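You operate a simulated robot arm through the tools that you are given. There is no shell and no other tool. Be economical: measure what you need, move in short steps, check, and stop when the job is done.

You run a simulated two-armed robot. Do the job below in one go: nothing can be reset, and whatever is moved stays where it is left.

JOB
Put three of the blue packers from the narrow bench by the slatted cabinet on the roof of the small cabinet. Set down upright: blue packer.
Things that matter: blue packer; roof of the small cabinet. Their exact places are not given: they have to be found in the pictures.

The check looks at the end state, three seconds after you hand in, the way a careful person would. Anything else that was tipped, shoved, dropped, spilled or broken makes it a failure.

ROBOT AND FRAMES
Two 7-joint arms with two-finger parallel grippers on one trunk, on a base that drives. Base frame: it is fixed to the floor where the robot stands at the start and does not move with it; the origin is under the middle of the robot, x ahead of it, y to its left, z up; the surface under the hand at the start is at about z = 750. Units: mm, degrees, N and s.
The left shoulder is at the start at [70, 188, 1386], the right one opposite. With the tool pointing down near the work surface each hand reaches from about 100 to 680 mm from the robot's upright axis, wherever it stands, measured 20 degrees to its own side. Places, roughly: roof of the small cabinet [3500, -600, 1600]. Payload 3.91 kg a hand.
The tool frame of a hand sits at the grasp point between the pads (the TCP): z along the fingers, y along the line on which they close. The tips reach 30 mm beyond it. The gripper opens to 110 mm. The fingers are 20 mm wide and 10 mm thick; the gripper's body (48 by 112 mm) begins 55 mm behind the TCP.
Orientation is that of the tool frame in the base frame, as [roll, pitch, yaw] about the fixed x, y, z axes, in that order (R = Rz(yaw) Ry(pitch) Rx(roll)). With the fingers straight down and closing along the base's y, the tool's x points along the base's -x, its y along +y and its z along -z.

CONTROLS
- The arms move only by the tool send_rows. It takes "left_moves", "right_moves" or both (then of equal length, played together; a hand with none holds still); each is a list of rows, each a list of 3 entries, a list of its own where there are three numbers: the shift along the tool's x, y, z in mm, then the turn, a rotation vector about the tool's x, y, z in degrees, then the gripper command, from -1 (shut) to 1 (fully open), values between in proportion. In form: [[[x, y, z], [rx, ry, rz], claw], ...]. A call has 1 to 10 rows; each row shifts and turns the commanded pose from where the row before left it, along the tool's axes as they then stand. A row lasts 0.2 s, in which the tool goes at most 50 mm and 8.6 degrees; a call with a longer step from one row to the next is refused whole, and so is a gripper value outside its range. A pose out of reach is approached as far as the arm can. The call stops where the force on the tool passes 40 N (or 10 N more than at its start, if that is more) or the arm is blocked; 0.2 s more then pass. The fingers move at their own pace (about 72 mm/s each) and stop on an object; they squeeze with about 32 N. The grip force told is the motor's: it shows also when the fingers shut on nothing. Time passes only in rows, and 0.2 s behind the last, so rows that do not move let the fingers close. It gives the time, the measured TCP pose, the force on the tool (base axes), the opening and the grip force at its end, in the units of the frame above (readings bear some noise), with the torque about the TCP (base axes, N m) and any sound that the robot's microphone picked up.
- Cameras (640 x 400 px; columns grow to the right, rows downward): "scene" is now at [131.3, 14.4, 1588.1]; the picture's right is [0.09, -1.00, 0.00], its down [-0.83, -0.07, -0.55] and it looks along [0.55, 0.05, -0.84] (base axes); focal length 262 px, centre (320, 200). "left" rides on the left gripper at [72, -17, -103] in its tool frame; the picture's right is [0.23, 0.97, 0.00], its down [-0.76, 0.18, -0.62] and it looks along [-0.61, 0.14, 0.78] (tool axes); focal length 222 px, centre (320, 200). "right" rides on the right gripper at [72, 17, -103] in its tool frame; the picture's right is [-0.23, 0.97, 0.00], its down [-0.76, -0.18, -0.62] and it looks along [-0.61, -0.14, 0.78] (tool axes); focal length 222 px, centre (320, 200).
- snapshot(camera): a new picture of that camera. The clock stands still meanwhile.
- slide_trunk(by): slides the trunk up (or, below 0, down) by that many mm; the arms and the scene camera ride with it, the base frame stays. It gives what a move gives, with no picture.
- roll_base(legs): drives the robot by 1 to 6 legs, each [ahead, turn to the left] in mm and degrees, along the robot's own axes; the way and the turn of a leg run together, so that a leg with both is an arc; at most 1500 mm and 180 degrees a leg. The arms and the cameras ride along, it lands a little off, and it stops where it bumps. It gives what a move gives.
- aim_head(pan, tilt): turns the head with the scene camera to pan (to the left, within 86 degrees either way) and tilt (down, from -29 to 69), counted from straight ahead of the robot. It gives what a move gives.
- measure_at(camera, pixels): for up to 12 pixels [column, row] of the newest picture of that camera ("zoom" is the newest enlarged one), the place [x, y, z] in the base frame of the surface seen there, good to about 2 mm, but the place of the scene camera against the robot may be out by one fixed shift of up to 18 mm in any direction. The clock stands still meanwhile.
- close_up(camera, box): a new picture of the part [left, top, right, bottom] of that camera's present view, enlarged. The clock stands still meanwhile.
- job_done(): hands the job in; it is judged then, once.

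Work in short steps. Measure before you move; look again where a grasp or a placing could have gone wrong, and mend it. You have 110 turns and 100 pictures in all, those below and enlarged ones among them. Open the grippers and draw the arms clear of the work before you hand the job in, unless the task says otherwise.

The tools are called as a command line: name --argument value ..., lists and objects as JSON in quotes. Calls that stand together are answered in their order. send_rows: Moves the arms, as the interface text tells. Its arguments: {"type":"object","properties":{"left_moves":{"type":"array"},"right_moves":{"type":"array"}},"required":[]} The other tools are called the same way: slide_trunk (by) slides the trunk up or down; roll_base (legs) drives the base; aim_head (pan, tilt) turns the head that bears the scene camera; snapshot (camera) takes a picture; measure_at (camera, pixels) gives the place of the surface under pixels of a picture; close_up (camera, box) takes an enlarged picture of a part of a camera's view; job_done () hands the job in.

At the start:

```text
t: 0.0
left_tcp_pos: [511.5, 373.2, 1028.5]
left_orientation: [-180.0, 0.1, -180.0]
left_contact_force: [0.0, 1.1, 0.2]
left_torque: [0.04, -0.04, 0.02]
left_width: 110.0
left_grasp_force: 0.1
right_tcp_pos: [452.6, -64.4, 936.4]
right_orientation: [179.9, 0.0, -180.0]
right_contact_force: [0.9, 0.5, 0.5]
right_torque: [0.01, -0.04, 0.01]
right_width: 109.6
right_grasp_force: 0.1
trunk travel left (down, up): [-896.0, 44.0]
robot x, y, heading: [-0.5, -0.8, -0.0]
head pan, tilt: [5.0, 56.8]
```

scene: 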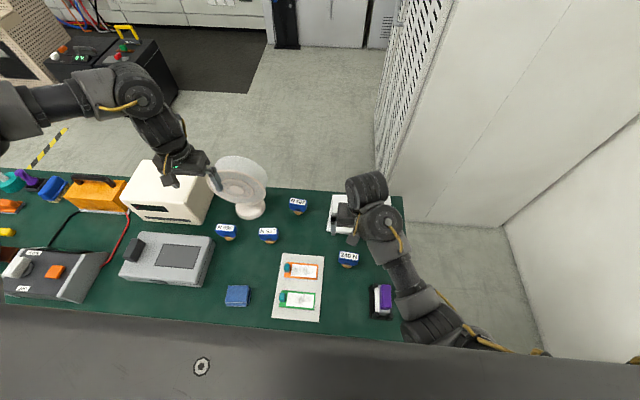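
right: 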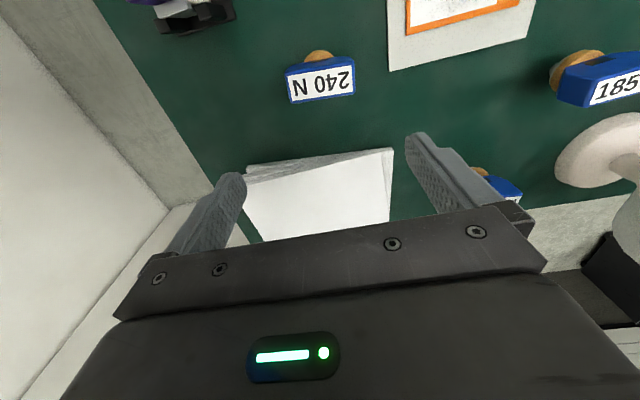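
left: 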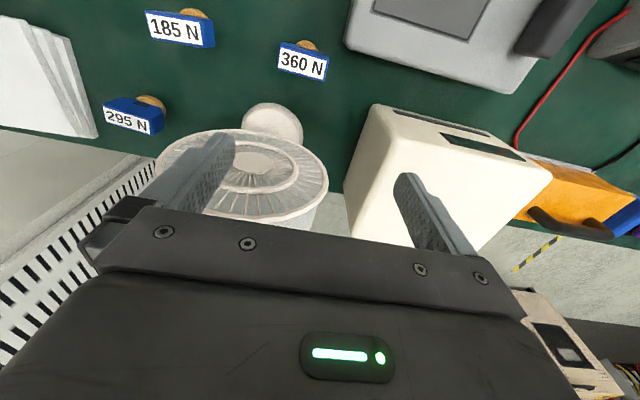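

The start picture shows a green bench in front with labelled blue items and a slatted cabinet ahead at right. I raise the head to look around.

aim_head --pan 0 --tilt 10

snapshot --camera "scene"

```text
t: 1.1
left_tcp_pos: [511.6, 373.4, 1027.7]
left_orientation: [-179.9, -0.1, 179.9]
left_contact_force: [-0.2, -0.4, -0.6]
left_torque: [0.03, -0.01, 0.02]
left_width: 110.2
left_grasp_force: 0.0
right_tcp_pos: [453.7, -64.1, 936.2]
right_orientation: [179.8, 0.0, 179.9]
right_contact_force: [1.4, 0.4, 1.1]
right_torque: [-0.03, 0.01, -0.01]
right_width: 110.2
right_grasp_force: 0.1
trunk travel left (down, up): [-896.0, 44.0]
robot x, y, heading: [0.8, 3.7, 0.0]
head pan, tilt: [0.0, 10.0]
```

```text
96 pictures are left
```

scene: 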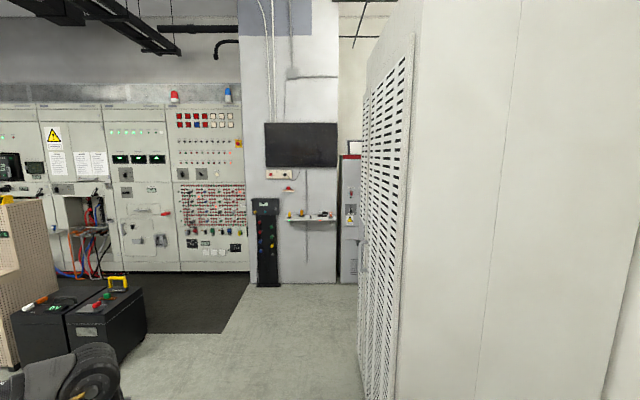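

The slatted cabinet stands ahead right; a small cabinet peeks out behind it at (350,160). I enlarge that area and measure.

close_up --camera "scene" --box '[240, 110, 400, 300]'

measure_at --camera "scene" --pixels '[[347, 157], [349, 180], [300, 219], [348, 280], [405, 60], [366, 75], [370, 380], [265, 215], [355, 148]]'

aim_head --pan -5 --tilt 60

snapshot --camera "scene"

```text
2.11 times, centred on (320, 205) of scene
```

zoom: 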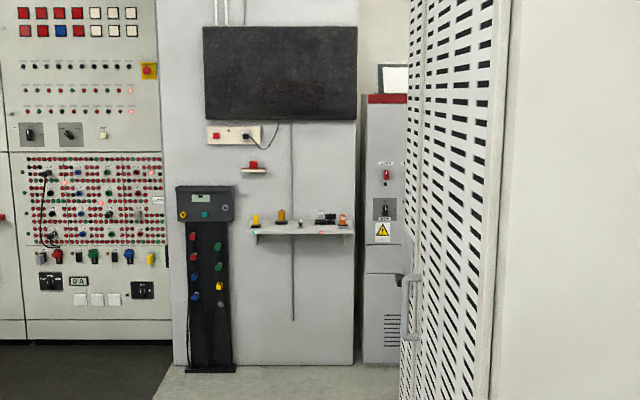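

```text
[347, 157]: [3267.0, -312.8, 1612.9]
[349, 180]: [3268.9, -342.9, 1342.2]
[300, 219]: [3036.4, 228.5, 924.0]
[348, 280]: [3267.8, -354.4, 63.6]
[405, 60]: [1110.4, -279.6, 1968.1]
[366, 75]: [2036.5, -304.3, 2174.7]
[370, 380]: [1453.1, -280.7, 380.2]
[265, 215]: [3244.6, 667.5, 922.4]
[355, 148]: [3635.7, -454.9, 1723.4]
```

```text
t: 2.3
left_tcp_pos: [511.5, 372.5, 1028.5]
left_orientation: [180.0, 0.0, -179.9]
left_contact_force: [0.9, 0.4, -0.1]
left_torque: [0.0, -0.03, -0.04]
left_width: 109.8
left_grasp_force: 0.1
right_tcp_pos: [452.0, -63.0, 936.6]
right_orientation: [179.9, 0.0, -180.0]
right_contact_force: [0.4, 0.7, -0.7]
right_torque: [0.01, 0.0, 0.03]
right_width: 110.0
right_grasp_force: 0.1
trunk travel left (down, up): [-896.0, 44.0]
robot x, y, heading: [-0.3, 0.3, -0.1]
head pan, tilt: [-5.0, 60.0]
```

```text
94 pictures are left
```

scene: 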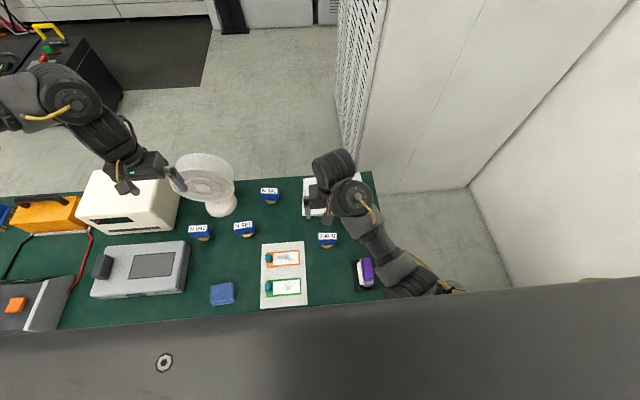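

The small cabinet's roof is at about z 1613, x from 3267, behind the slatted cabinet. Now I look closely at the blue items on the bench.

close_up --camera "scene" --box '[180, 170, 390, 310]'

close_up --camera "scene" --box '[0, 170, 200, 330]'

close_up --camera "right" --box '[180, 0, 640, 240]'

close_up --camera "left" --box '[0, 0, 360, 180]'

```text
2.86 times, centred on (285, 240) of scene
```

zoom: 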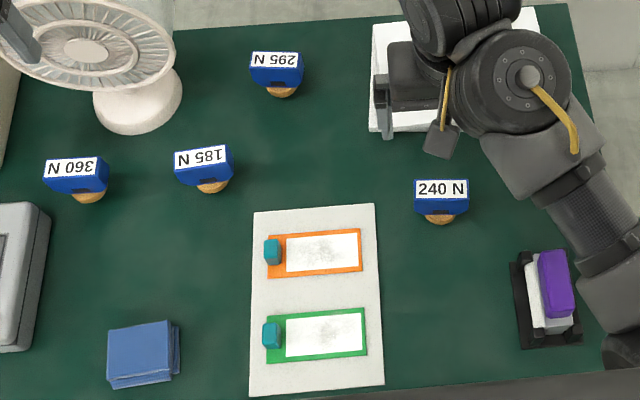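

```text
2.50 times, centred on (100, 250) of scene
```

zoom: 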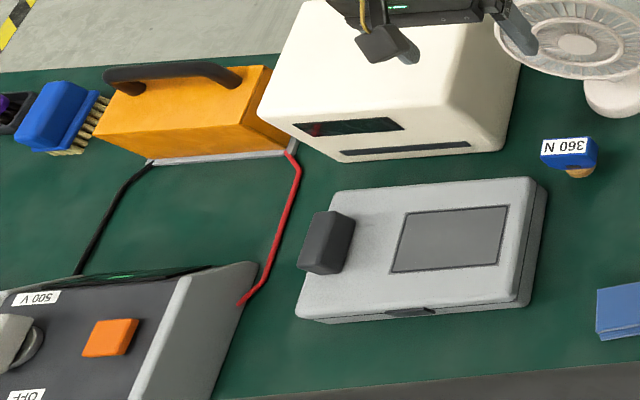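

```text
1.39 times, centred on (410, 120) of right
```

zoom: 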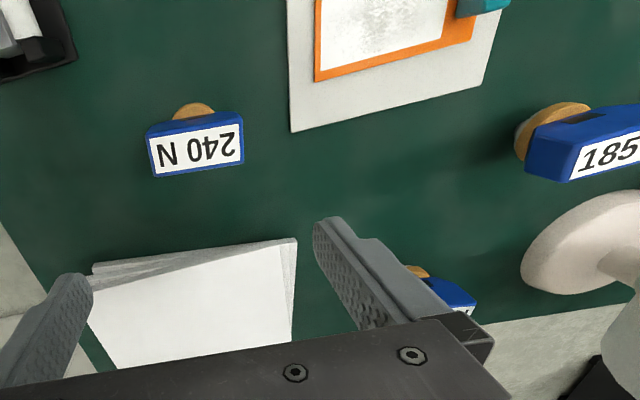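

```text
1.78 times, centred on (180, 90) of left
```

zoom: 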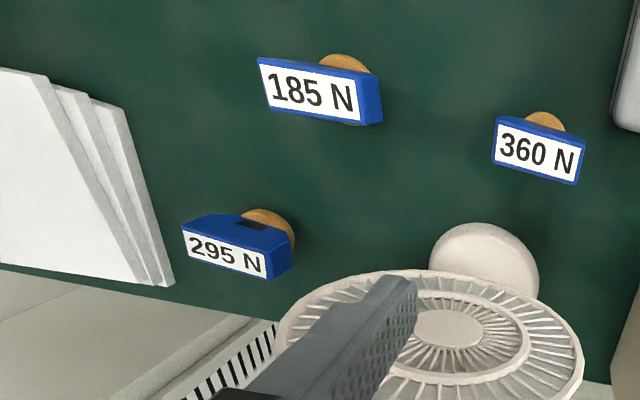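

The labelled pieces look like blue-capped knobs, while (222,294) is a blue stack. I'm not yet sure which are "packers" or whether another narrow bench exists, so I look around.

close_up --camera "scene" --box '[195, 270, 255, 310]'

aim_head --pan 75 --tilt 25

snapshot --camera "scene"

aim_head --pan -75 --tilt 30

snapshot --camera "scene"

```text
10.00 times, centred on (225, 290) of scene
```

zoom: 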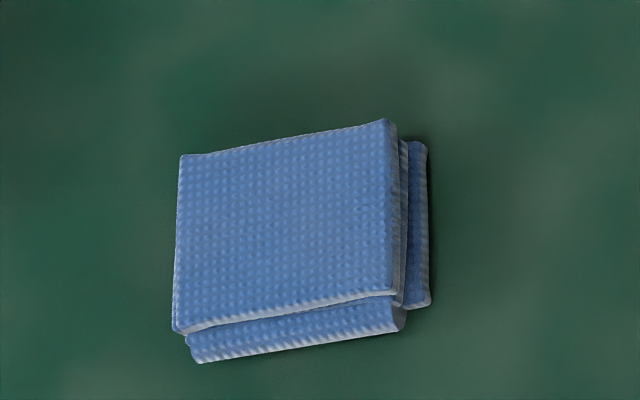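

```text
t: 3.9
left_tcp_pos: [511.3, 373.7, 1030.4]
left_orientation: [-180.0, 0.0, 179.9]
left_contact_force: [0.7, 0.1, 0.2]
left_torque: [0.01, -0.04, 0.0]
left_width: 110.1
left_grasp_force: 0.2
right_tcp_pos: [451.9, -63.8, 936.4]
right_orientation: [179.9, 0.0, -180.0]
right_contact_force: [-0.4, 0.3, -0.3]
right_torque: [0.01, 0.0, 0.0]
right_width: 109.9
right_grasp_force: 0.0
trunk travel left (down, up): [-896.0, 44.0]
robot x, y, heading: [-3.5, -1.0, -0.2]
head pan, tilt: [75.0, 25.0]
```

```text
88 pictures are left
```

scene: 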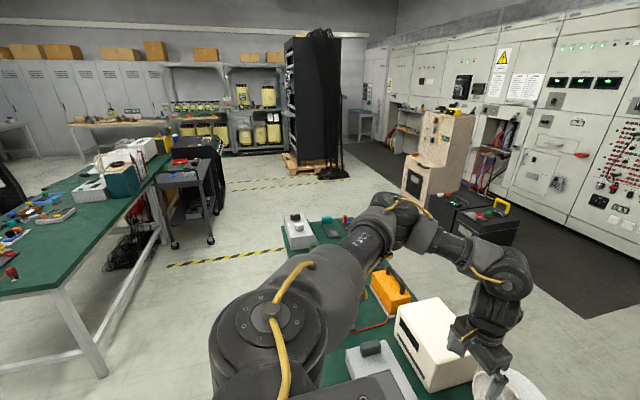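

```text
t: 6.2
left_tcp_pos: [511.3, 373.3, 1028.2]
left_orientation: [179.9, 0.0, 179.9]
left_contact_force: [-0.3, -0.6, -0.1]
left_torque: [0.0, 0.04, 0.01]
left_width: 110.2
left_grasp_force: 0.1
right_tcp_pos: [453.2, -63.5, 936.9]
right_orientation: [180.0, 0.0, -180.0]
right_contact_force: [-0.5, 0.2, 0.8]
right_torque: [0.03, -0.03, -0.01]
right_width: 109.7
right_grasp_force: 0.1
trunk travel left (down, up): [-896.0, 44.0]
robot x, y, heading: [-2.4, -0.2, -0.0]
head pan, tilt: [-75.0, 30.0]
```

```text
87 pictures are left
```

scene: 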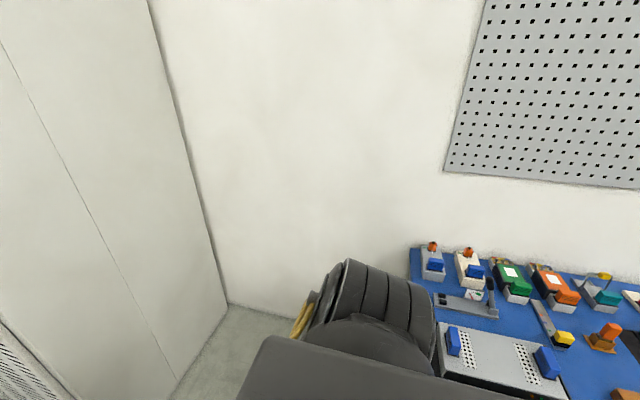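

The folded item at (222,294) is a cloth, so the four labelled blue pieces are the packers on this narrow bench. I point the head back and measure them.

aim_head --pan 0 --tilt 60

close_up --camera "scene" --box '[200, 180, 300, 260]'

close_up --camera "scene" --box '[300, 200, 400, 280]'

snapshot --camera "scene"

```text
t: 7.7
left_tcp_pos: [511.8, 372.8, 1028.5]
left_orientation: [-180.0, 0.1, -179.9]
left_contact_force: [0.1, -0.1, 0.5]
left_torque: [-0.03, -0.01, -0.02]
left_width: 110.0
left_grasp_force: 0.0
right_tcp_pos: [453.2, -62.5, 935.6]
right_orientation: [180.0, -0.1, -180.0]
right_contact_force: [-0.3, 0.0, 0.4]
right_torque: [-0.03, 0.04, -0.03]
right_width: 110.2
right_grasp_force: 0.0
trunk travel left (down, up): [-896.0, 44.0]
robot x, y, heading: [0.4, 2.8, 0.0]
head pan, tilt: [0.0, 60.0]
```

```text
5.00 times, centred on (250, 220) of scene
```

zoom: 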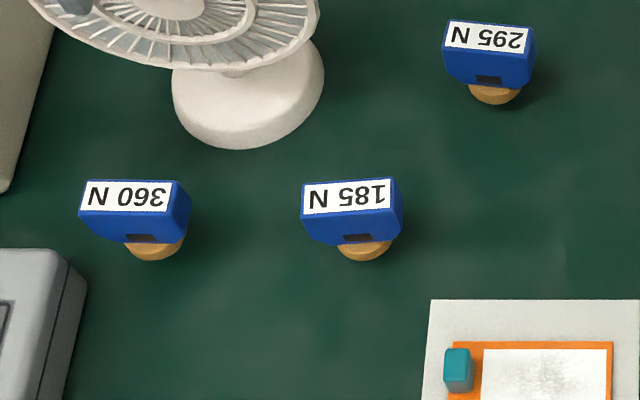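

```text
5.00 times, centred on (350, 240) of scene
```

zoom: 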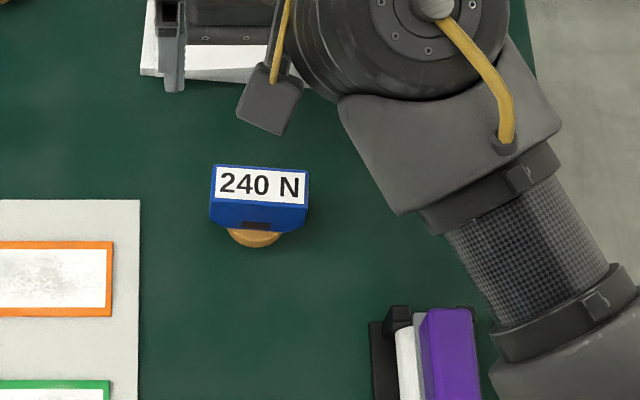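

```text
84 pictures are left
```

scene: 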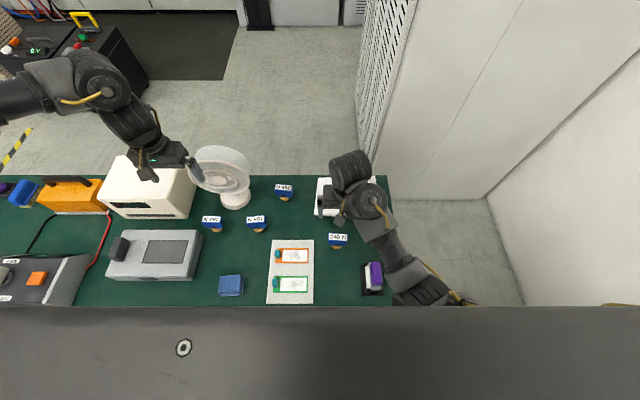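

Four identical blue-with-cork pieces here. To be sure of the bench, I check the blue-mat bench on the right once more.

aim_head --pan -86 --tilt 45

snapshot --camera "scene"

close_up --camera "scene" --box '[400, 100, 640, 250]'

aim_head --pan 0 --tilt 60

close_up --camera "scene" --box '[180, 150, 400, 310]'

measure_at --camera "scene" --pixels '[[284, 186], [256, 218], [211, 218], [338, 236], [337, 246], [390, 180], [300, 180], [385, 300], [242, 160], [257, 228], [20, 300]]'

```text
t: 9.3
left_tcp_pos: [511.6, 373.7, 1027.3]
left_orientation: [180.0, -0.1, -179.9]
left_contact_force: [1.2, 0.1, 0.0]
left_torque: [0.0, 0.0, -0.02]
left_width: 110.3
left_grasp_force: 0.0
right_tcp_pos: [453.1, -63.2, 937.2]
right_orientation: [179.9, 0.0, -179.9]
right_contact_force: [-0.3, 0.1, 0.7]
right_torque: [0.0, 0.0, 0.01]
right_width: 110.0
right_grasp_force: 0.0
trunk travel left (down, up): [-896.0, 44.0]
robot x, y, heading: [0.0, -0.9, -0.3]
head pan, tilt: [-85.9, 45.0]
```

```text
83 pictures are left
```

scene: 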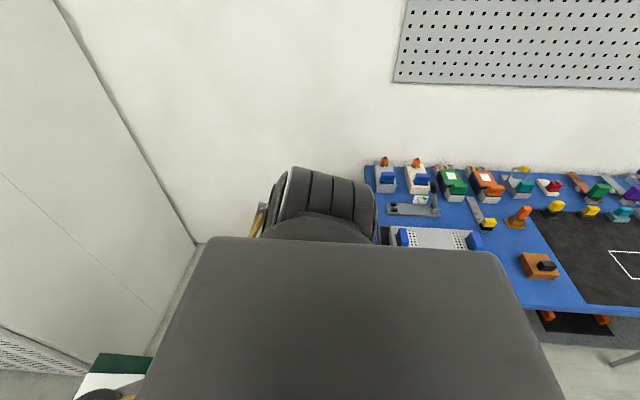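

```text
2.67 times, centred on (520, 175) of scene
```

zoom: 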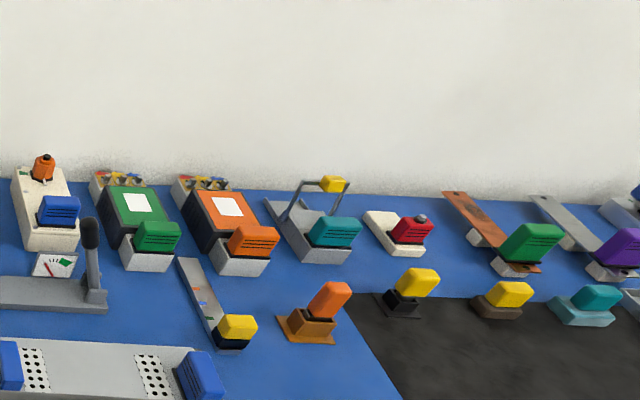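

```text
t: 10.9
left_tcp_pos: [511.8, 373.9, 1028.5]
left_orientation: [180.0, 0.0, -180.0]
left_contact_force: [0.4, 0.0, -0.1]
left_torque: [0.0, -0.01, 0.0]
left_width: 110.4
left_grasp_force: 0.0
right_tcp_pos: [452.9, -64.6, 936.6]
right_orientation: [179.8, 0.1, -180.0]
right_contact_force: [0.1, -0.8, 0.1]
right_torque: [0.0, -0.02, 0.0]
right_width: 110.0
right_grasp_force: 0.1
trunk travel left (down, up): [-896.0, 44.0]
robot x, y, heading: [3.3, 0.6, -0.1]
head pan, tilt: [0.0, 60.0]
```

```text
2.50 times, centred on (290, 230) of scene
```

zoom: 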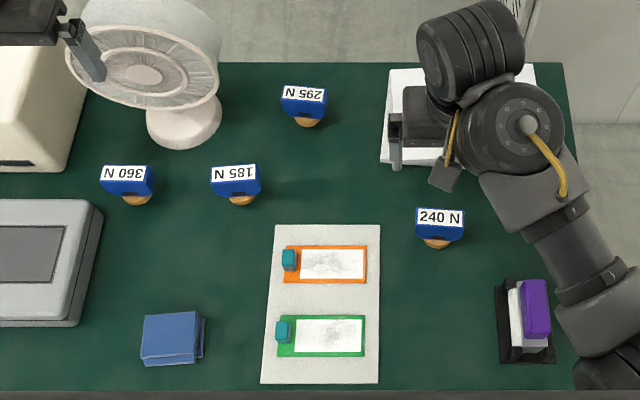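

```text
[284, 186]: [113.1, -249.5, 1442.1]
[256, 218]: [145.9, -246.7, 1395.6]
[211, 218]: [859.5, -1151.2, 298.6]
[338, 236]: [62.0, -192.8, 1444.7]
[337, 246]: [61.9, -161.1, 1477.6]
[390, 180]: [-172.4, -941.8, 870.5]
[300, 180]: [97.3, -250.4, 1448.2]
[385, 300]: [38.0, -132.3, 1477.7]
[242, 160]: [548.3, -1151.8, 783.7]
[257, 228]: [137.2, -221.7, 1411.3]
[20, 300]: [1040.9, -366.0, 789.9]
```

That snapshot was stale for measuring; I use the new zoom picture now.

measure_at --camera "zoom" --pixels '[[304, 94], [303, 108], [307, 123], [234, 173], [235, 188], [240, 201], [123, 173], [125, 188], [440, 217], [440, 230], [437, 245], [300, 160]]'

snapshot --camera "right"

measure_at --camera "right" --pixels '[[321, 84], [318, 62], [318, 53], [290, 76], [353, 70], [293, 100], [355, 92], [330, 120]]'

```text
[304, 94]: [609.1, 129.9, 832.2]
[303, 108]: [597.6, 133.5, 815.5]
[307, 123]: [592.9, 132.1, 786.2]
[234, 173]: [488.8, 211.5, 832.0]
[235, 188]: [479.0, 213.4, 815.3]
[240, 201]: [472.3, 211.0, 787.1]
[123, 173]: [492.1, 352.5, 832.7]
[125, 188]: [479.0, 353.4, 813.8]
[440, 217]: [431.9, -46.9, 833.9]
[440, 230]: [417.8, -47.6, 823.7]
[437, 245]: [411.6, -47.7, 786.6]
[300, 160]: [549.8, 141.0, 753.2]
```

```text
80 pictures are left
```

right: 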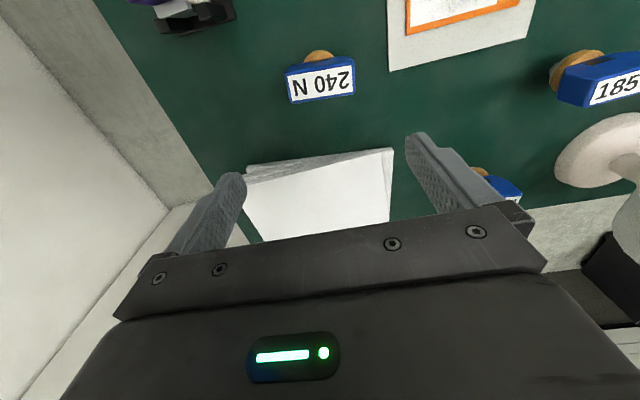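

```text
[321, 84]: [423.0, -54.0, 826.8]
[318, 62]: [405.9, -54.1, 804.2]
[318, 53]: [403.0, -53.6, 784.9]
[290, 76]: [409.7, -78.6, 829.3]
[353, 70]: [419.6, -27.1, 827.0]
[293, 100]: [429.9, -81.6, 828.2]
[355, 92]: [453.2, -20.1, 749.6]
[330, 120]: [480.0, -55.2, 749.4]
```

Wrist camera gives 240 N packer: top ≈ z 829, centre ≈ (420,-54), about 52 mm wide in y, table at 749.5. I draw the right hand back and lower for a side view of its shape.

send_rows --right_moves '[[[30, 8, 17], [0, 0, 0], 1], [[30, 8, 17], [0, 0, 0], 1], [[30, 8, 17], [0, 0, 0], 1], [[30, 8, 17], [0, 0, 0], 1], [[30, 8, 17], [0, 0, 0], 1]]'

snapshot --camera "right"

snapshot --camera "scene"

```text
t: 12.1
left_tcp_pos: [510.9, 372.2, 1028.7]
left_orientation: [180.0, -0.1, 179.9]
left_contact_force: [0.4, 0.1, 0.2]
left_torque: [-0.05, -0.02, 0.01]
left_width: 109.5
left_grasp_force: 0.0
right_tcp_pos: [301.7, -22.9, 850.7]
right_orientation: [179.8, -0.1, 180.0]
right_contact_force: [0.8, 0.0, -0.1]
right_torque: [0.04, 0.01, -0.03]
right_width: 110.1
right_grasp_force: 0.2
trunk travel left (down, up): [-896.0, 44.0]
robot x, y, heading: [5.0, -2.3, -0.3]
head pan, tilt: [0.0, 60.0]
```

```text
79 pictures are left
```

right: 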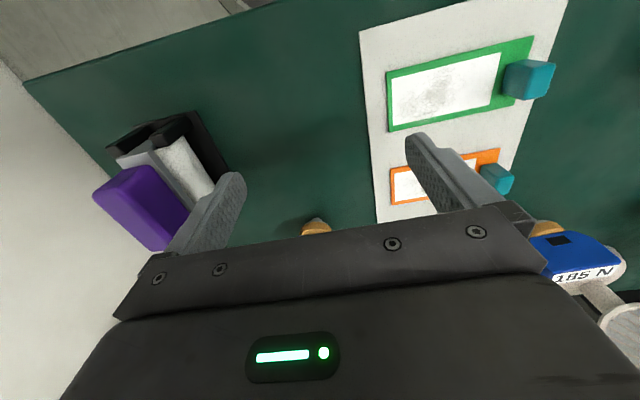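

```text
78 pictures are left
```

scene: 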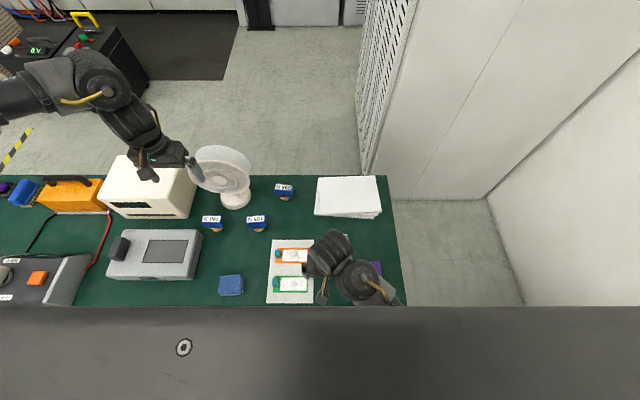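

The gripper hides what is ahead of it, but the shape is clear enough: blue block ~52 mm wide (y) at z≈795–829 on a narrower cork foot. I bring the right hand up and over 240 N to (420,-54,905) for a vertical look.

send_rows --right_moves '[[[0, 0, -40], [0, 0, 0], 1], [[0, 0, -24], [0, 0, 0], 1], [[-30, -8, 0], [0, 0, 0], 1], [[-30, -8, 0], [0, 0, 0], 1], [[-30, -8, 0], [0, 0, 0], 1], [[-28, -7, 0], [0, 0, 0], 1]]'

snapshot --camera "right"

measure_at --camera "right" --pixels '[[320, 180], [320, 200], [320, 220], [290, 195], [350, 190]]'

```text
t: 13.5
left_tcp_pos: [511.9, 373.2, 1025.9]
left_orientation: [180.0, -0.1, 180.0]
left_contact_force: [-0.7, -0.2, -1.2]
left_torque: [-0.01, 0.01, -0.04]
left_width: 110.1
left_grasp_force: 0.1
right_tcp_pos: [420.2, -54.3, 913.1]
right_orientation: [179.9, -0.1, 180.0]
right_contact_force: [-0.6, 0.0, 0.8]
right_torque: [0.02, -0.01, -0.01]
right_width: 109.9
right_grasp_force: 0.0
trunk travel left (down, up): [-896.0, 44.0]
robot x, y, heading: [4.5, -3.7, -0.2]
head pan, tilt: [0.0, 60.0]
```

```text
77 pictures are left
```

right: 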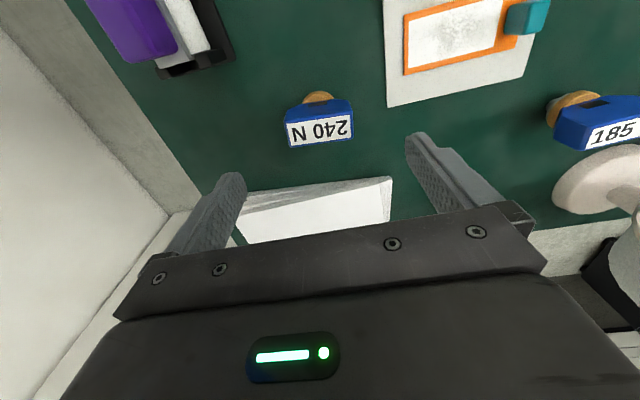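

```text
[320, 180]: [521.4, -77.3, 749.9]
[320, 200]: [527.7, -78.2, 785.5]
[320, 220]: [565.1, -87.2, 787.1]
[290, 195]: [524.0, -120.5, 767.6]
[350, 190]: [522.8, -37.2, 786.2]
```

I enlarge the 240 N packer (320,120) and measure its corners.

close_up --camera "right" --box '[270, 80, 370, 160]'

measure_at --camera "right" --pixels '[[287, 124], [351, 117], [291, 146], [352, 137], [300, 106], [340, 102], [318, 96], [320, 130], [297, 110], [318, 110]]'

```text
5.00 times, centred on (320, 120) of right
```

zoom: 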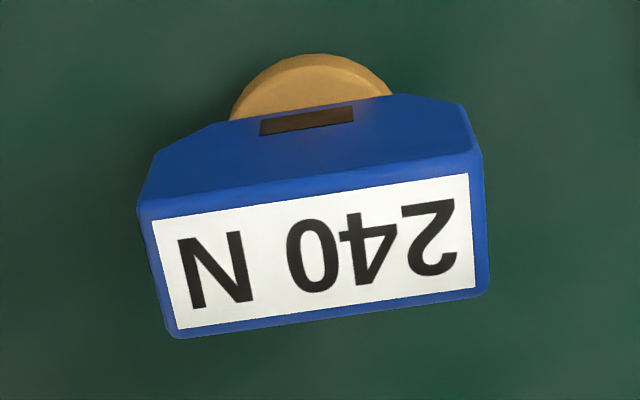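

```text
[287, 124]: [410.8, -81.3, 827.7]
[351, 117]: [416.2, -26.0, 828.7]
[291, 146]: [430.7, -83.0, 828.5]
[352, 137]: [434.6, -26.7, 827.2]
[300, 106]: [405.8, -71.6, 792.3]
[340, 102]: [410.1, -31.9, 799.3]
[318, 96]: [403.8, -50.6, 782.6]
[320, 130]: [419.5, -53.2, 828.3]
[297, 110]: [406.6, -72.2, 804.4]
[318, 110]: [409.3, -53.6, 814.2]
```

Packer top centre is (423,-54.5,828), yaw ≈ -5°. I turn the tool +5° about its z and lower to z≈814.

send_rows --right_moves '[[[-3, 0, 20], [0, 0, 5], 1], [[0, 0, 40], [0, 0, 0], 1], [[0, 0, 25], [0, 0, 0], 1], [[0, 0, 14], [0, 0, 0], 1], [[0, 0, 0], [0, 0, 0], 1]]'

snapshot --camera "right"

close_up --camera "scene" --box '[180, 130, 400, 280]'

measure_at --camera "zoom" --pixels '[[130, 55], [75, 80], [110, 165], [205, 110], [160, 160], [160, 215], [190, 215], [60, 260], [40, 150], [300, 160]]'

```text
t: 14.7
left_tcp_pos: [511.5, 372.6, 1028.4]
left_orientation: [180.0, 0.0, -180.0]
left_contact_force: [0.0, -0.5, 0.2]
left_torque: [0.0, -0.01, -0.05]
left_width: 110.1
left_grasp_force: 0.0
right_tcp_pos: [421.9, -55.2, 815.8]
right_orientation: [180.0, 0.0, 175.0]
right_contact_force: [-0.1, 0.2, 0.6]
right_torque: [0.0, 0.01, 0.02]
right_width: 110.3
right_grasp_force: 0.1
trunk travel left (down, up): [-896.0, 44.0]
robot x, y, heading: [3.7, -1.7, 0.2]
head pan, tilt: [0.0, 60.0]
```

```text
75 pictures are left
```

right: 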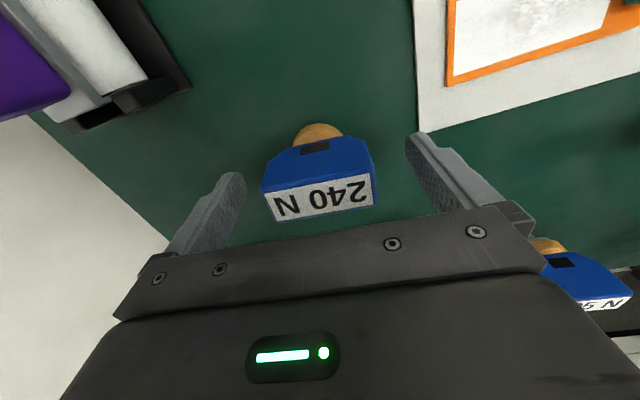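

```text
2.67 times, centred on (290, 205) of scene
```

zoom: 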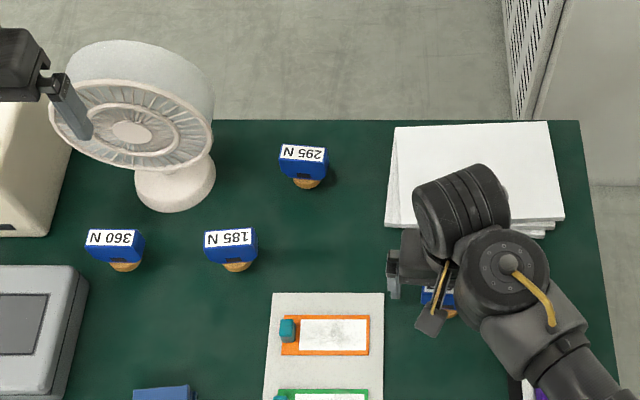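

```text
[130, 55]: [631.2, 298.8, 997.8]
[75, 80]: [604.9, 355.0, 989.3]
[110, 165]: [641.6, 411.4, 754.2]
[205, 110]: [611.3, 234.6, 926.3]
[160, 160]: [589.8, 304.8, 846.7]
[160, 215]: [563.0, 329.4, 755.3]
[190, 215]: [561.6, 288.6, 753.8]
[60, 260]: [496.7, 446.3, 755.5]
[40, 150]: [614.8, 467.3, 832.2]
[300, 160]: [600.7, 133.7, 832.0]
```

The block sits between the right fingers (320,180). I close the right hand.

send_rows --right_moves '[[[0, 0, 0], [0, 0, 0], -1], [[0, 0, 0], [0, 0, 0], -1], [[0, 0, 0], [0, 0, 0], -1], [[0, 0, 0], [0, 0, 0], -1]]'

snapshot --camera "right"

snapshot --camera "left"

measure_at --camera "left" --pixels '[[278, 62], [326, 78], [281, 46], [326, 60], [305, 42], [148, 32], [204, 44], [148, 14], [210, 20]]'

```text
t: 15.7
left_tcp_pos: [511.4, 374.2, 1028.7]
left_orientation: [-179.9, 0.0, -180.0]
left_contact_force: [-0.9, -0.1, 0.4]
left_torque: [0.03, -0.02, 0.0]
left_width: 110.1
left_grasp_force: 0.1
right_tcp_pos: [420.8, -56.2, 816.7]
right_orientation: [180.0, 0.0, 175.0]
right_contact_force: [0.1, 0.7, 0.2]
right_torque: [-0.02, 0.0, -0.02]
right_width: 59.6
right_grasp_force: 32.7
trunk travel left (down, up): [-896.0, 44.0]
robot x, y, heading: [1.2, 2.4, -0.1]
head pan, tilt: [0.0, 60.0]
```

```text
73 pictures are left
```

right: 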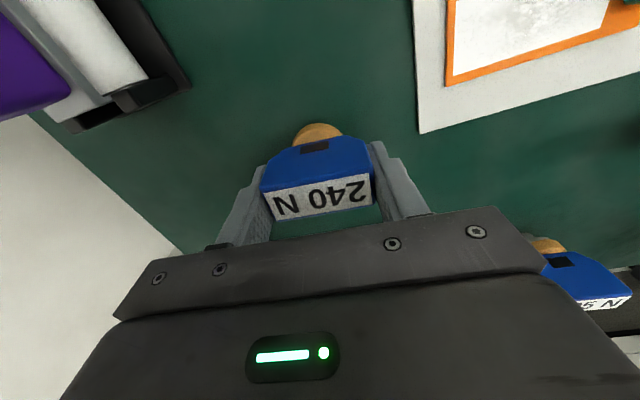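

```text
72 pictures are left
```

left: 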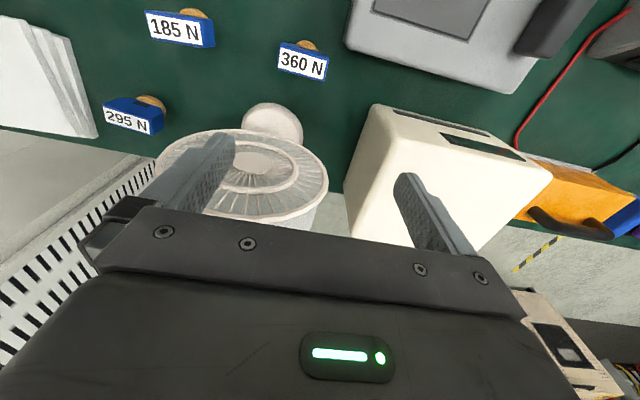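

```text
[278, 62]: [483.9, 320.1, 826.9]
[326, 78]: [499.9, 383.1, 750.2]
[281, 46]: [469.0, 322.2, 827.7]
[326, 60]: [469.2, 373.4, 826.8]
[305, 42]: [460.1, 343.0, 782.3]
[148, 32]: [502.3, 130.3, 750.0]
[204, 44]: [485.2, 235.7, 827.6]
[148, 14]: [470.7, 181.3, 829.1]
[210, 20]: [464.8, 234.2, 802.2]
```

Right grip is firm (59.6 mm, 32.7 N). I lift it 45 mm while bringing the left hand over 185 N (≈(480,208)), well clear of the fan.

send_rows --right_moves '[[[0, 0, -15], [0, 0, 0], -1], [[0, 0, -15], [0, 0, 0], -1], [[0, 0, -15], [0, 0, 0], -1], [[0, 0, 0], [0, 0, 0], -1], [[0, 0, 0], [0, 0, 0], -1], [[0, 0, 0], [0, 0, 0], -1], [[0, 0, 0], [0, 0, 0], -1]]' --left_moves '[[[20, -40, 0], [0, 0, 0], 1], [[11, -42, 0], [0, 0, 0], 1], [[0, -42, 0], [0, 0, 0], 1], [[0, -42, 0], [0, 0, 0], 1], [[0, 0, 41], [0, 0, 0], 1], [[0, 0, 41], [0, 0, 0], 1], [[0, 0, 41], [0, 0, 0], 1]]'

close_up --camera "left" --box '[240, 60, 400, 180]'

snapshot --camera "right"

```text
t: 17.3
left_tcp_pos: [479.9, 205.3, 904.2]
left_orientation: [-180.0, 0.0, -180.0]
left_contact_force: [-1.0, -0.3, -0.4]
left_torque: [0.01, 0.03, 0.04]
left_width: 109.9
left_grasp_force: 0.1
right_tcp_pos: [424.0, -55.7, 861.7]
right_orientation: [179.9, -0.1, 175.0]
right_contact_force: [0.0, -0.1, -1.4]
right_torque: [0.01, 0.01, -0.01]
right_width: 59.6
right_grasp_force: 32.0
trunk travel left (down, up): [-896.0, 44.0]
robot x, y, heading: [-1.7, -2.6, -0.1]
head pan, tilt: [0.0, 60.0]
```

```text
3.33 times, centred on (320, 120) of left
```

zoom: 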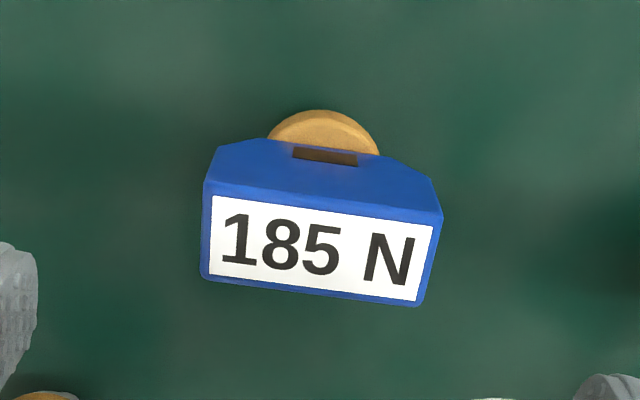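

```text
70 pictures are left
```

right: 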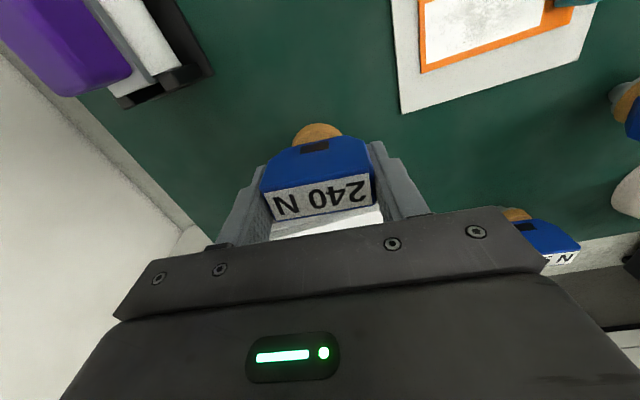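

Right lift is good. Now I measure the 185 N corners in the zoom.

measure_at --camera "zoom" --pixels '[[210, 193], [434, 222], [205, 275], [418, 300], [320, 240]]'

```text
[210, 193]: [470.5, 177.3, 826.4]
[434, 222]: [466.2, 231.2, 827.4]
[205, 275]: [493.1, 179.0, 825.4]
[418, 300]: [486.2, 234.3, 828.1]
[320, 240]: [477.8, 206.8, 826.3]
```

185 N centre ≈ (478.5,205.5), yaw ≈ +5°. I turn the left tool -5° and lower to z≈816.

send_rows --left_moves '[[[1, 0, 20], [0, 0, -5], 1], [[0, 0, 35], [0, 0, 0], 1], [[0, 0, 20], [0, 0, 0], 1], [[0, 0, 13], [0, 0, 0], 1], [[0, 0, 0], [0, 0, 0], 1]]'

snapshot --camera "left"

```text
t: 18.5
left_tcp_pos: [479.8, 207.5, 817.3]
left_orientation: [-180.0, 0.0, -175.0]
left_contact_force: [-0.8, -1.3, 1.0]
left_torque: [-0.02, -0.05, 0.0]
left_width: 110.1
left_grasp_force: 0.1
right_tcp_pos: [422.9, -55.5, 862.4]
right_orientation: [179.9, 0.0, 175.0]
right_contact_force: [0.8, 0.5, -1.0]
right_torque: [0.02, -0.03, 0.0]
right_width: 59.6
right_grasp_force: 31.3
trunk travel left (down, up): [-896.0, 44.0]
robot x, y, heading: [-1.7, -0.5, -0.0]
head pan, tilt: [0.0, 60.0]
```

```text
69 pictures are left
```

left: 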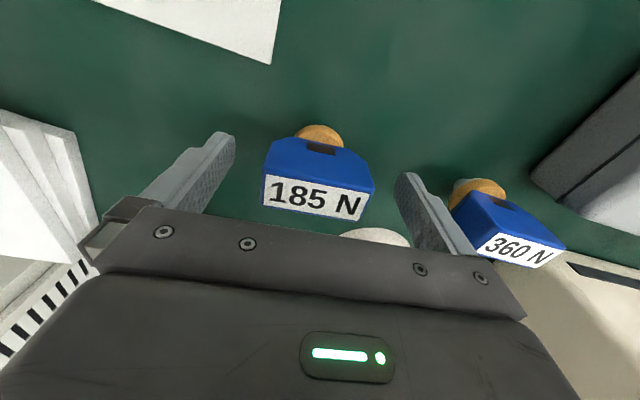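

The block is centred between the left fingers. I close and lift 45 mm.

send_rows --left_moves '[[[0, 0, 0], [0, 0, 0], -1], [[0, 0, 0], [0, 0, 0], -1], [[0, 0, 0], [0, 0, 0], -1], [[0, 0, 0], [0, 0, 0], -1], [[0, 0, -15], [0, 0, 0], -1], [[0, 0, -25], [0, 0, 0], -1], [[0, 0, -25], [0, 0, 0], -1]]'

snapshot --camera "left"

snapshot --camera "scene"

measure_at --camera "scene" --pixels '[[20, 303], [200, 303], [385, 300], [345, 140], [100, 85], [130, 90], [20, 170], [60, 150], [385, 170], [500, 200], [365, 20], [230, 60]]'

```text
t: 20.1
left_tcp_pos: [479.6, 208.3, 882.4]
left_orientation: [180.0, -0.2, -175.0]
left_contact_force: [0.6, 0.0, -0.8]
left_torque: [-0.01, 0.0, -0.02]
left_width: 59.8
left_grasp_force: 31.8
right_tcp_pos: [423.7, -55.1, 861.2]
right_orientation: [179.9, -0.1, 175.0]
right_contact_force: [0.0, -0.2, -0.3]
right_torque: [0.03, 0.01, -0.03]
right_width: 59.4
right_grasp_force: 32.2
trunk travel left (down, up): [-896.0, 44.0]
robot x, y, heading: [1.9, -2.2, 0.0]
head pan, tilt: [0.0, 60.0]
```

```text
68 pictures are left
```

left: 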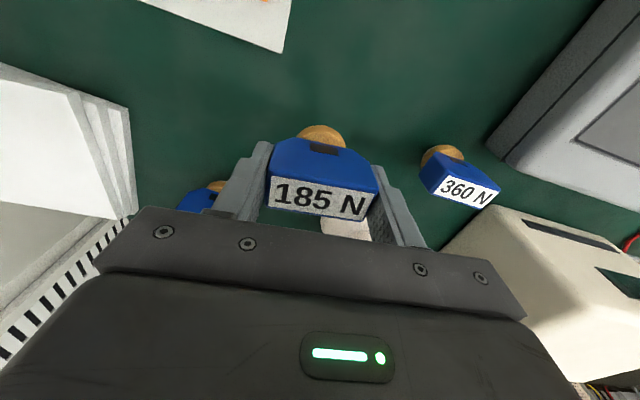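

```text
67 pictures are left
```

scene: 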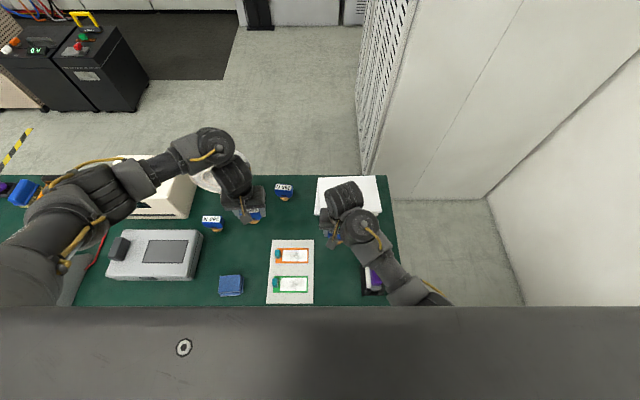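

```text
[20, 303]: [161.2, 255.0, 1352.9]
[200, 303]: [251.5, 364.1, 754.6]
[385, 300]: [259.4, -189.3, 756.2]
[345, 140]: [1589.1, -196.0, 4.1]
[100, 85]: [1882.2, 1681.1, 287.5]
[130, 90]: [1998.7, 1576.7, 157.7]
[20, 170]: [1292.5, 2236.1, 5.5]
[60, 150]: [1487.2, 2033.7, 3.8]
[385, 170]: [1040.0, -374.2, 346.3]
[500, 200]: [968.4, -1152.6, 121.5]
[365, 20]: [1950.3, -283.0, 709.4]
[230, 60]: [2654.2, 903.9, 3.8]
```

Both packers are held. I raise and draw in both hands before driving.

send_rows --left_moves '[[[0, 0, -40], [0, 0, 0], -1], [[0, 0, -40], [0, 0, 0], -1], [[20, 0, -40], [0, 0, 0], -1], [[30, 0, -40], [0, 0, 0], -1], [[40, 0, -10], [0, 0, 0], -1], [[40, 0, 0], [0, 0, 0], -1]]' --right_moves '[[[0, 0, -40], [0, 0, 0], -1], [[0, 0, -40], [0, 0, 0], -1], [[20, -15, -40], [0, 0, 0], -1], [[20, -15, -40], [0, 0, 0], -1], [[20, -15, -30], [0, 0, 0], -1], [[10, -15, 0], [0, 0, 0], -1]]'

aim_head --pan 80 --tilt 40

snapshot --camera "scene"

```text
t: 21.5
left_tcp_pos: [427.9, 244.1, 1012.4]
left_orientation: [-179.8, -0.1, -175.2]
left_contact_force: [0.1, 0.0, -1.2]
left_torque: [0.0, 0.02, 0.0]
left_width: 59.6
left_grasp_force: 32.0
left hand out of reach, approached as far as the arm can: row 4, 5, 6
right_tcp_pos: [408.8, -66.3, 933.4]
right_orientation: [179.9, 0.0, 174.9]
right_contact_force: [-0.2, 1.1, -1.0]
right_torque: [-0.01, -0.04, 0.0]
right_width: 59.4
right_grasp_force: 32.5
right hand out of reach, approached as far as the arm can: row 2, 3, 4, 5, 6
trunk travel left (down, up): [-896.0, 44.0]
robot x, y, heading: [-2.3, -3.0, 0.0]
head pan, tilt: [0.0, 60.0]
```

```text
t: 23.0
left_tcp_pos: [430.1, 243.1, 1011.6]
left_orientation: [-179.9, 0.0, -175.3]
left_contact_force: [-0.6, 0.1, -0.7]
left_torque: [0.02, 0.0, 0.03]
left_width: 59.4
left_grasp_force: 31.9
right_tcp_pos: [410.7, -65.9, 933.0]
right_orientation: [179.9, 0.0, 175.0]
right_contact_force: [0.0, -0.9, -1.2]
right_torque: [-0.01, -0.02, 0.01]
right_width: 59.5
right_grasp_force: 31.9
trunk travel left (down, up): [-896.0, 44.0]
robot x, y, heading: [-1.0, 0.9, -0.0]
head pan, tilt: [80.0, 40.0]
```

```text
66 pictures are left
```

scene: 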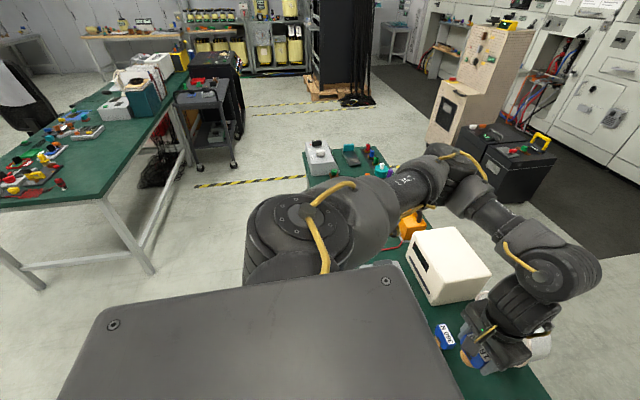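

The tool-down arms fold no further here, so the roof height may need testing. I back away 350 mm first, carefully, then test high reach in free space.

roll_base --legs '[[-350, 0]]'

aim_head --pan 0 --tilt 45

snapshot --camera "scene"

```text
t: 25.3
left_tcp_pos: [76.5, 243.7, 1011.4]
left_orientation: [-179.8, -0.2, -175.0]
left_contact_force: [0.2, 0.3, -0.5]
left_torque: [0.03, 0.0, 0.01]
left_width: 59.3
left_grasp_force: 32.1
right_tcp_pos: [58.9, -64.0, 932.2]
right_orientation: [179.9, -0.2, 175.1]
right_contact_force: [1.0, 0.4, -1.0]
right_torque: [0.0, -0.01, -0.02]
right_width: 59.2
right_grasp_force: 32.0
trunk travel left (down, up): [-896.0, 44.0]
robot x, y, heading: [-349.1, 0.3, 0.1]
head pan, tilt: [80.0, 40.0]
```

```text
t: 26.8
left_tcp_pos: [78.1, 245.5, 1011.8]
left_orientation: [-179.8, -0.1, -175.1]
left_contact_force: [-0.4, 0.2, -1.7]
left_torque: [0.01, 0.02, 0.02]
left_width: 59.6
left_grasp_force: 32.1
right_tcp_pos: [58.1, -64.7, 932.9]
right_orientation: [180.0, 0.0, 175.2]
right_contact_force: [-0.2, -0.1, -1.2]
right_torque: [-0.01, -0.03, 0.0]
right_width: 59.4
right_grasp_force: 32.7
trunk travel left (down, up): [-896.0, 44.0]
robot x, y, heading: [-353.4, 2.2, 0.1]
head pan, tilt: [0.0, 45.0]
```

```text
65 pictures are left
```

scene: 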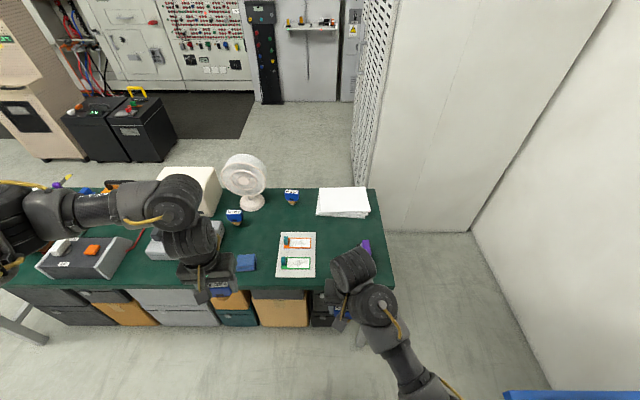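

Plenty of free air now (hands at x<100). I test raising both hands tool-down while reaching forward.

send_rows --left_moves '[[[-35, 0, -20], [0, 0, 0], -1], [[-35, 0, -30], [0, 0, 0], -1], [[-35, 0, -30], [0, 0, 0], -1], [[-30, 0, -35], [0, 0, 0], -1], [[-20, 0, -40], [0, 0, 0], -1], [[0, 0, -45], [0, 0, 0], -1], [[0, 0, -45], [0, 0, 0], -1], [[0, 0, -45], [0, 0, 0], -1], [[0, 0, -45], [0, 0, 0], -1], [[0, 0, -45], [0, 0, 0], -1]]' --right_moves '[[[-35, 0, -20], [0, 0, 0], -1], [[-35, 0, -30], [0, 0, 0], -1], [[-35, -10, -30], [0, 0, 0], -1], [[-35, -20, -35], [0, 0, 0], -1], [[-30, -20, -40], [0, 0, 0], -1], [[0, -20, -45], [0, 0, 0], -1], [[0, -20, -45], [0, 0, 0], -1], [[0, -20, -45], [0, 0, 0], -1], [[0, 0, -45], [0, 0, 0], -1], [[0, 0, -45], [0, 0, 0], -1]]'

```text
refused: row 4 steps farther than a row can; nothing moved
```

send_rows --left_moves '[[[-35, 0, -20], [0, 0, 0], -1], [[-35, 0, -30], [0, 0, 0], -1], [[-35, 0, -30], [0, 0, 0], -1], [[-30, 0, -35], [0, 0, 0], -1], [[-20, 0, -40], [0, 0, 0], -1], [[0, 0, -45], [0, 0, 0], -1], [[0, 0, -45], [0, 0, 0], -1], [[0, 0, -45], [0, 0, 0], -1], [[0, 0, -45], [0, 0, 0], -1], [[0, 0, -45], [0, 0, 0], -1]]' --right_moves '[[[-35, 0, -20], [0, 0, 0], -1], [[-35, 0, -30], [0, 0, 0], -1], [[-35, -10, -30], [0, 0, 0], -1], [[-30, -15, -30], [0, 0, 0], -1], [[-25, -15, -35], [0, 0, 0], -1], [[0, -15, -45], [0, 0, 0], -1], [[0, -15, -45], [0, 0, 0], -1], [[0, -15, -45], [0, 0, 0], -1], [[0, 0, -45], [0, 0, 0], -1], [[0, 0, -45], [0, 0, 0], -1]]'

```text
t: 29.0
left_tcp_pos: [228.1, 258.5, 1391.3]
left_orientation: [-180.0, 0.0, -175.0]
left_contact_force: [0.2, 0.5, -1.2]
left_torque: [0.01, -0.01, -0.01]
left_width: 59.6
left_grasp_force: 31.6
right_tcp_pos: [206.1, -119.9, 986.2]
right_orientation: [179.8, 0.1, 175.2]
right_contact_force: [-0.4, -0.5, -1.2]
right_torque: [-0.01, 0.02, 0.05]
right_width: 59.4
right_grasp_force: 31.5
right hand out of reach, approached as far as the arm can: row 1, 2, 3, 4, 5, 6, 7, 8, 9, 10
trunk travel left (down, up): [-896.0, 44.0]
robot x, y, heading: [-353.5, -2.1, 0.4]
head pan, tilt: [0.0, 45.0]
```

Left rises well (z 1391). Right seems hampered by its inward position; I shift it outward while taking left higher.

send_rows --left_moves '[[[0, 0, -45], [0, 0, 0], -1], [[0, 0, -45], [0, 0, 0], -1], [[0, 0, -45], [0, 0, 0], -1], [[0, 0, -45], [0, 0, 0], -1], [[0, 0, -45], [0, 0, 0], -1], [[0, 0, -45], [0, 0, 0], -1], [[0, 0, -20], [0, 0, 0], -1]]' --right_moves '[[[0, -40, 0], [0, 0, 0], -1], [[0, -40, 0], [0, 0, 0], -1], [[0, -40, 0], [0, 0, 0], -1], [[0, -20, 0], [0, 0, 0], -1], [[0, 0, 0], [0, 0, 0], -1], [[0, 0, 0], [0, 0, 0], -1], [[0, 0, 0], [0, 0, 0], -1]]'

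snapshot --camera "scene"

```text
t: 29.4
left_tcp_pos: [231.6, 255.6, 1429.1]
left_orientation: [-179.9, -0.1, -175.0]
left_contact_force: [-0.1, -0.6, -0.2]
left_torque: [0.04, 0.03, -0.02]
left_width: 59.5
left_grasp_force: 32.1
left hand out of reach, approached as far as the arm can: row 2
right_tcp_pos: [201.4, -149.8, 979.4]
right_orientation: [179.5, 0.4, 174.0]
right_contact_force: [1.7, 14.3, -7.2]
right_torque: [-1.94, -0.4, -1.25]
right_width: 59.4
right_grasp_force: 32.2
right hand out of reach, approached as far as the arm can: row 1, 2
trunk travel left (down, up): [-896.0, 44.0]
robot x, y, heading: [-351.3, 2.0, 0.4]
head pan, tilt: [0.0, 45.0]
stopped in row 2 (right hand): the force on the tool passed its limit at 108 N (the readings are from after the stop); the commanded pose is now the measured one
```

```text
64 pictures are left
```

scene: 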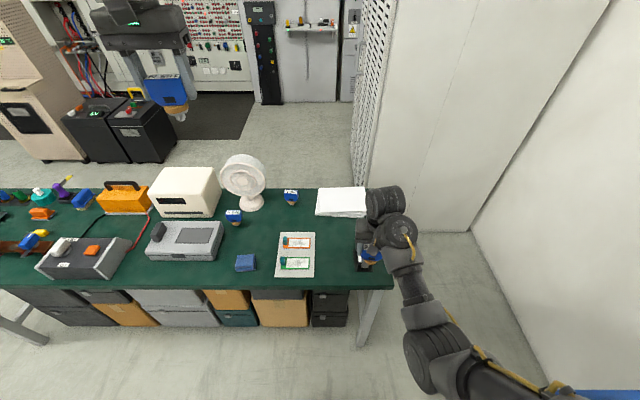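

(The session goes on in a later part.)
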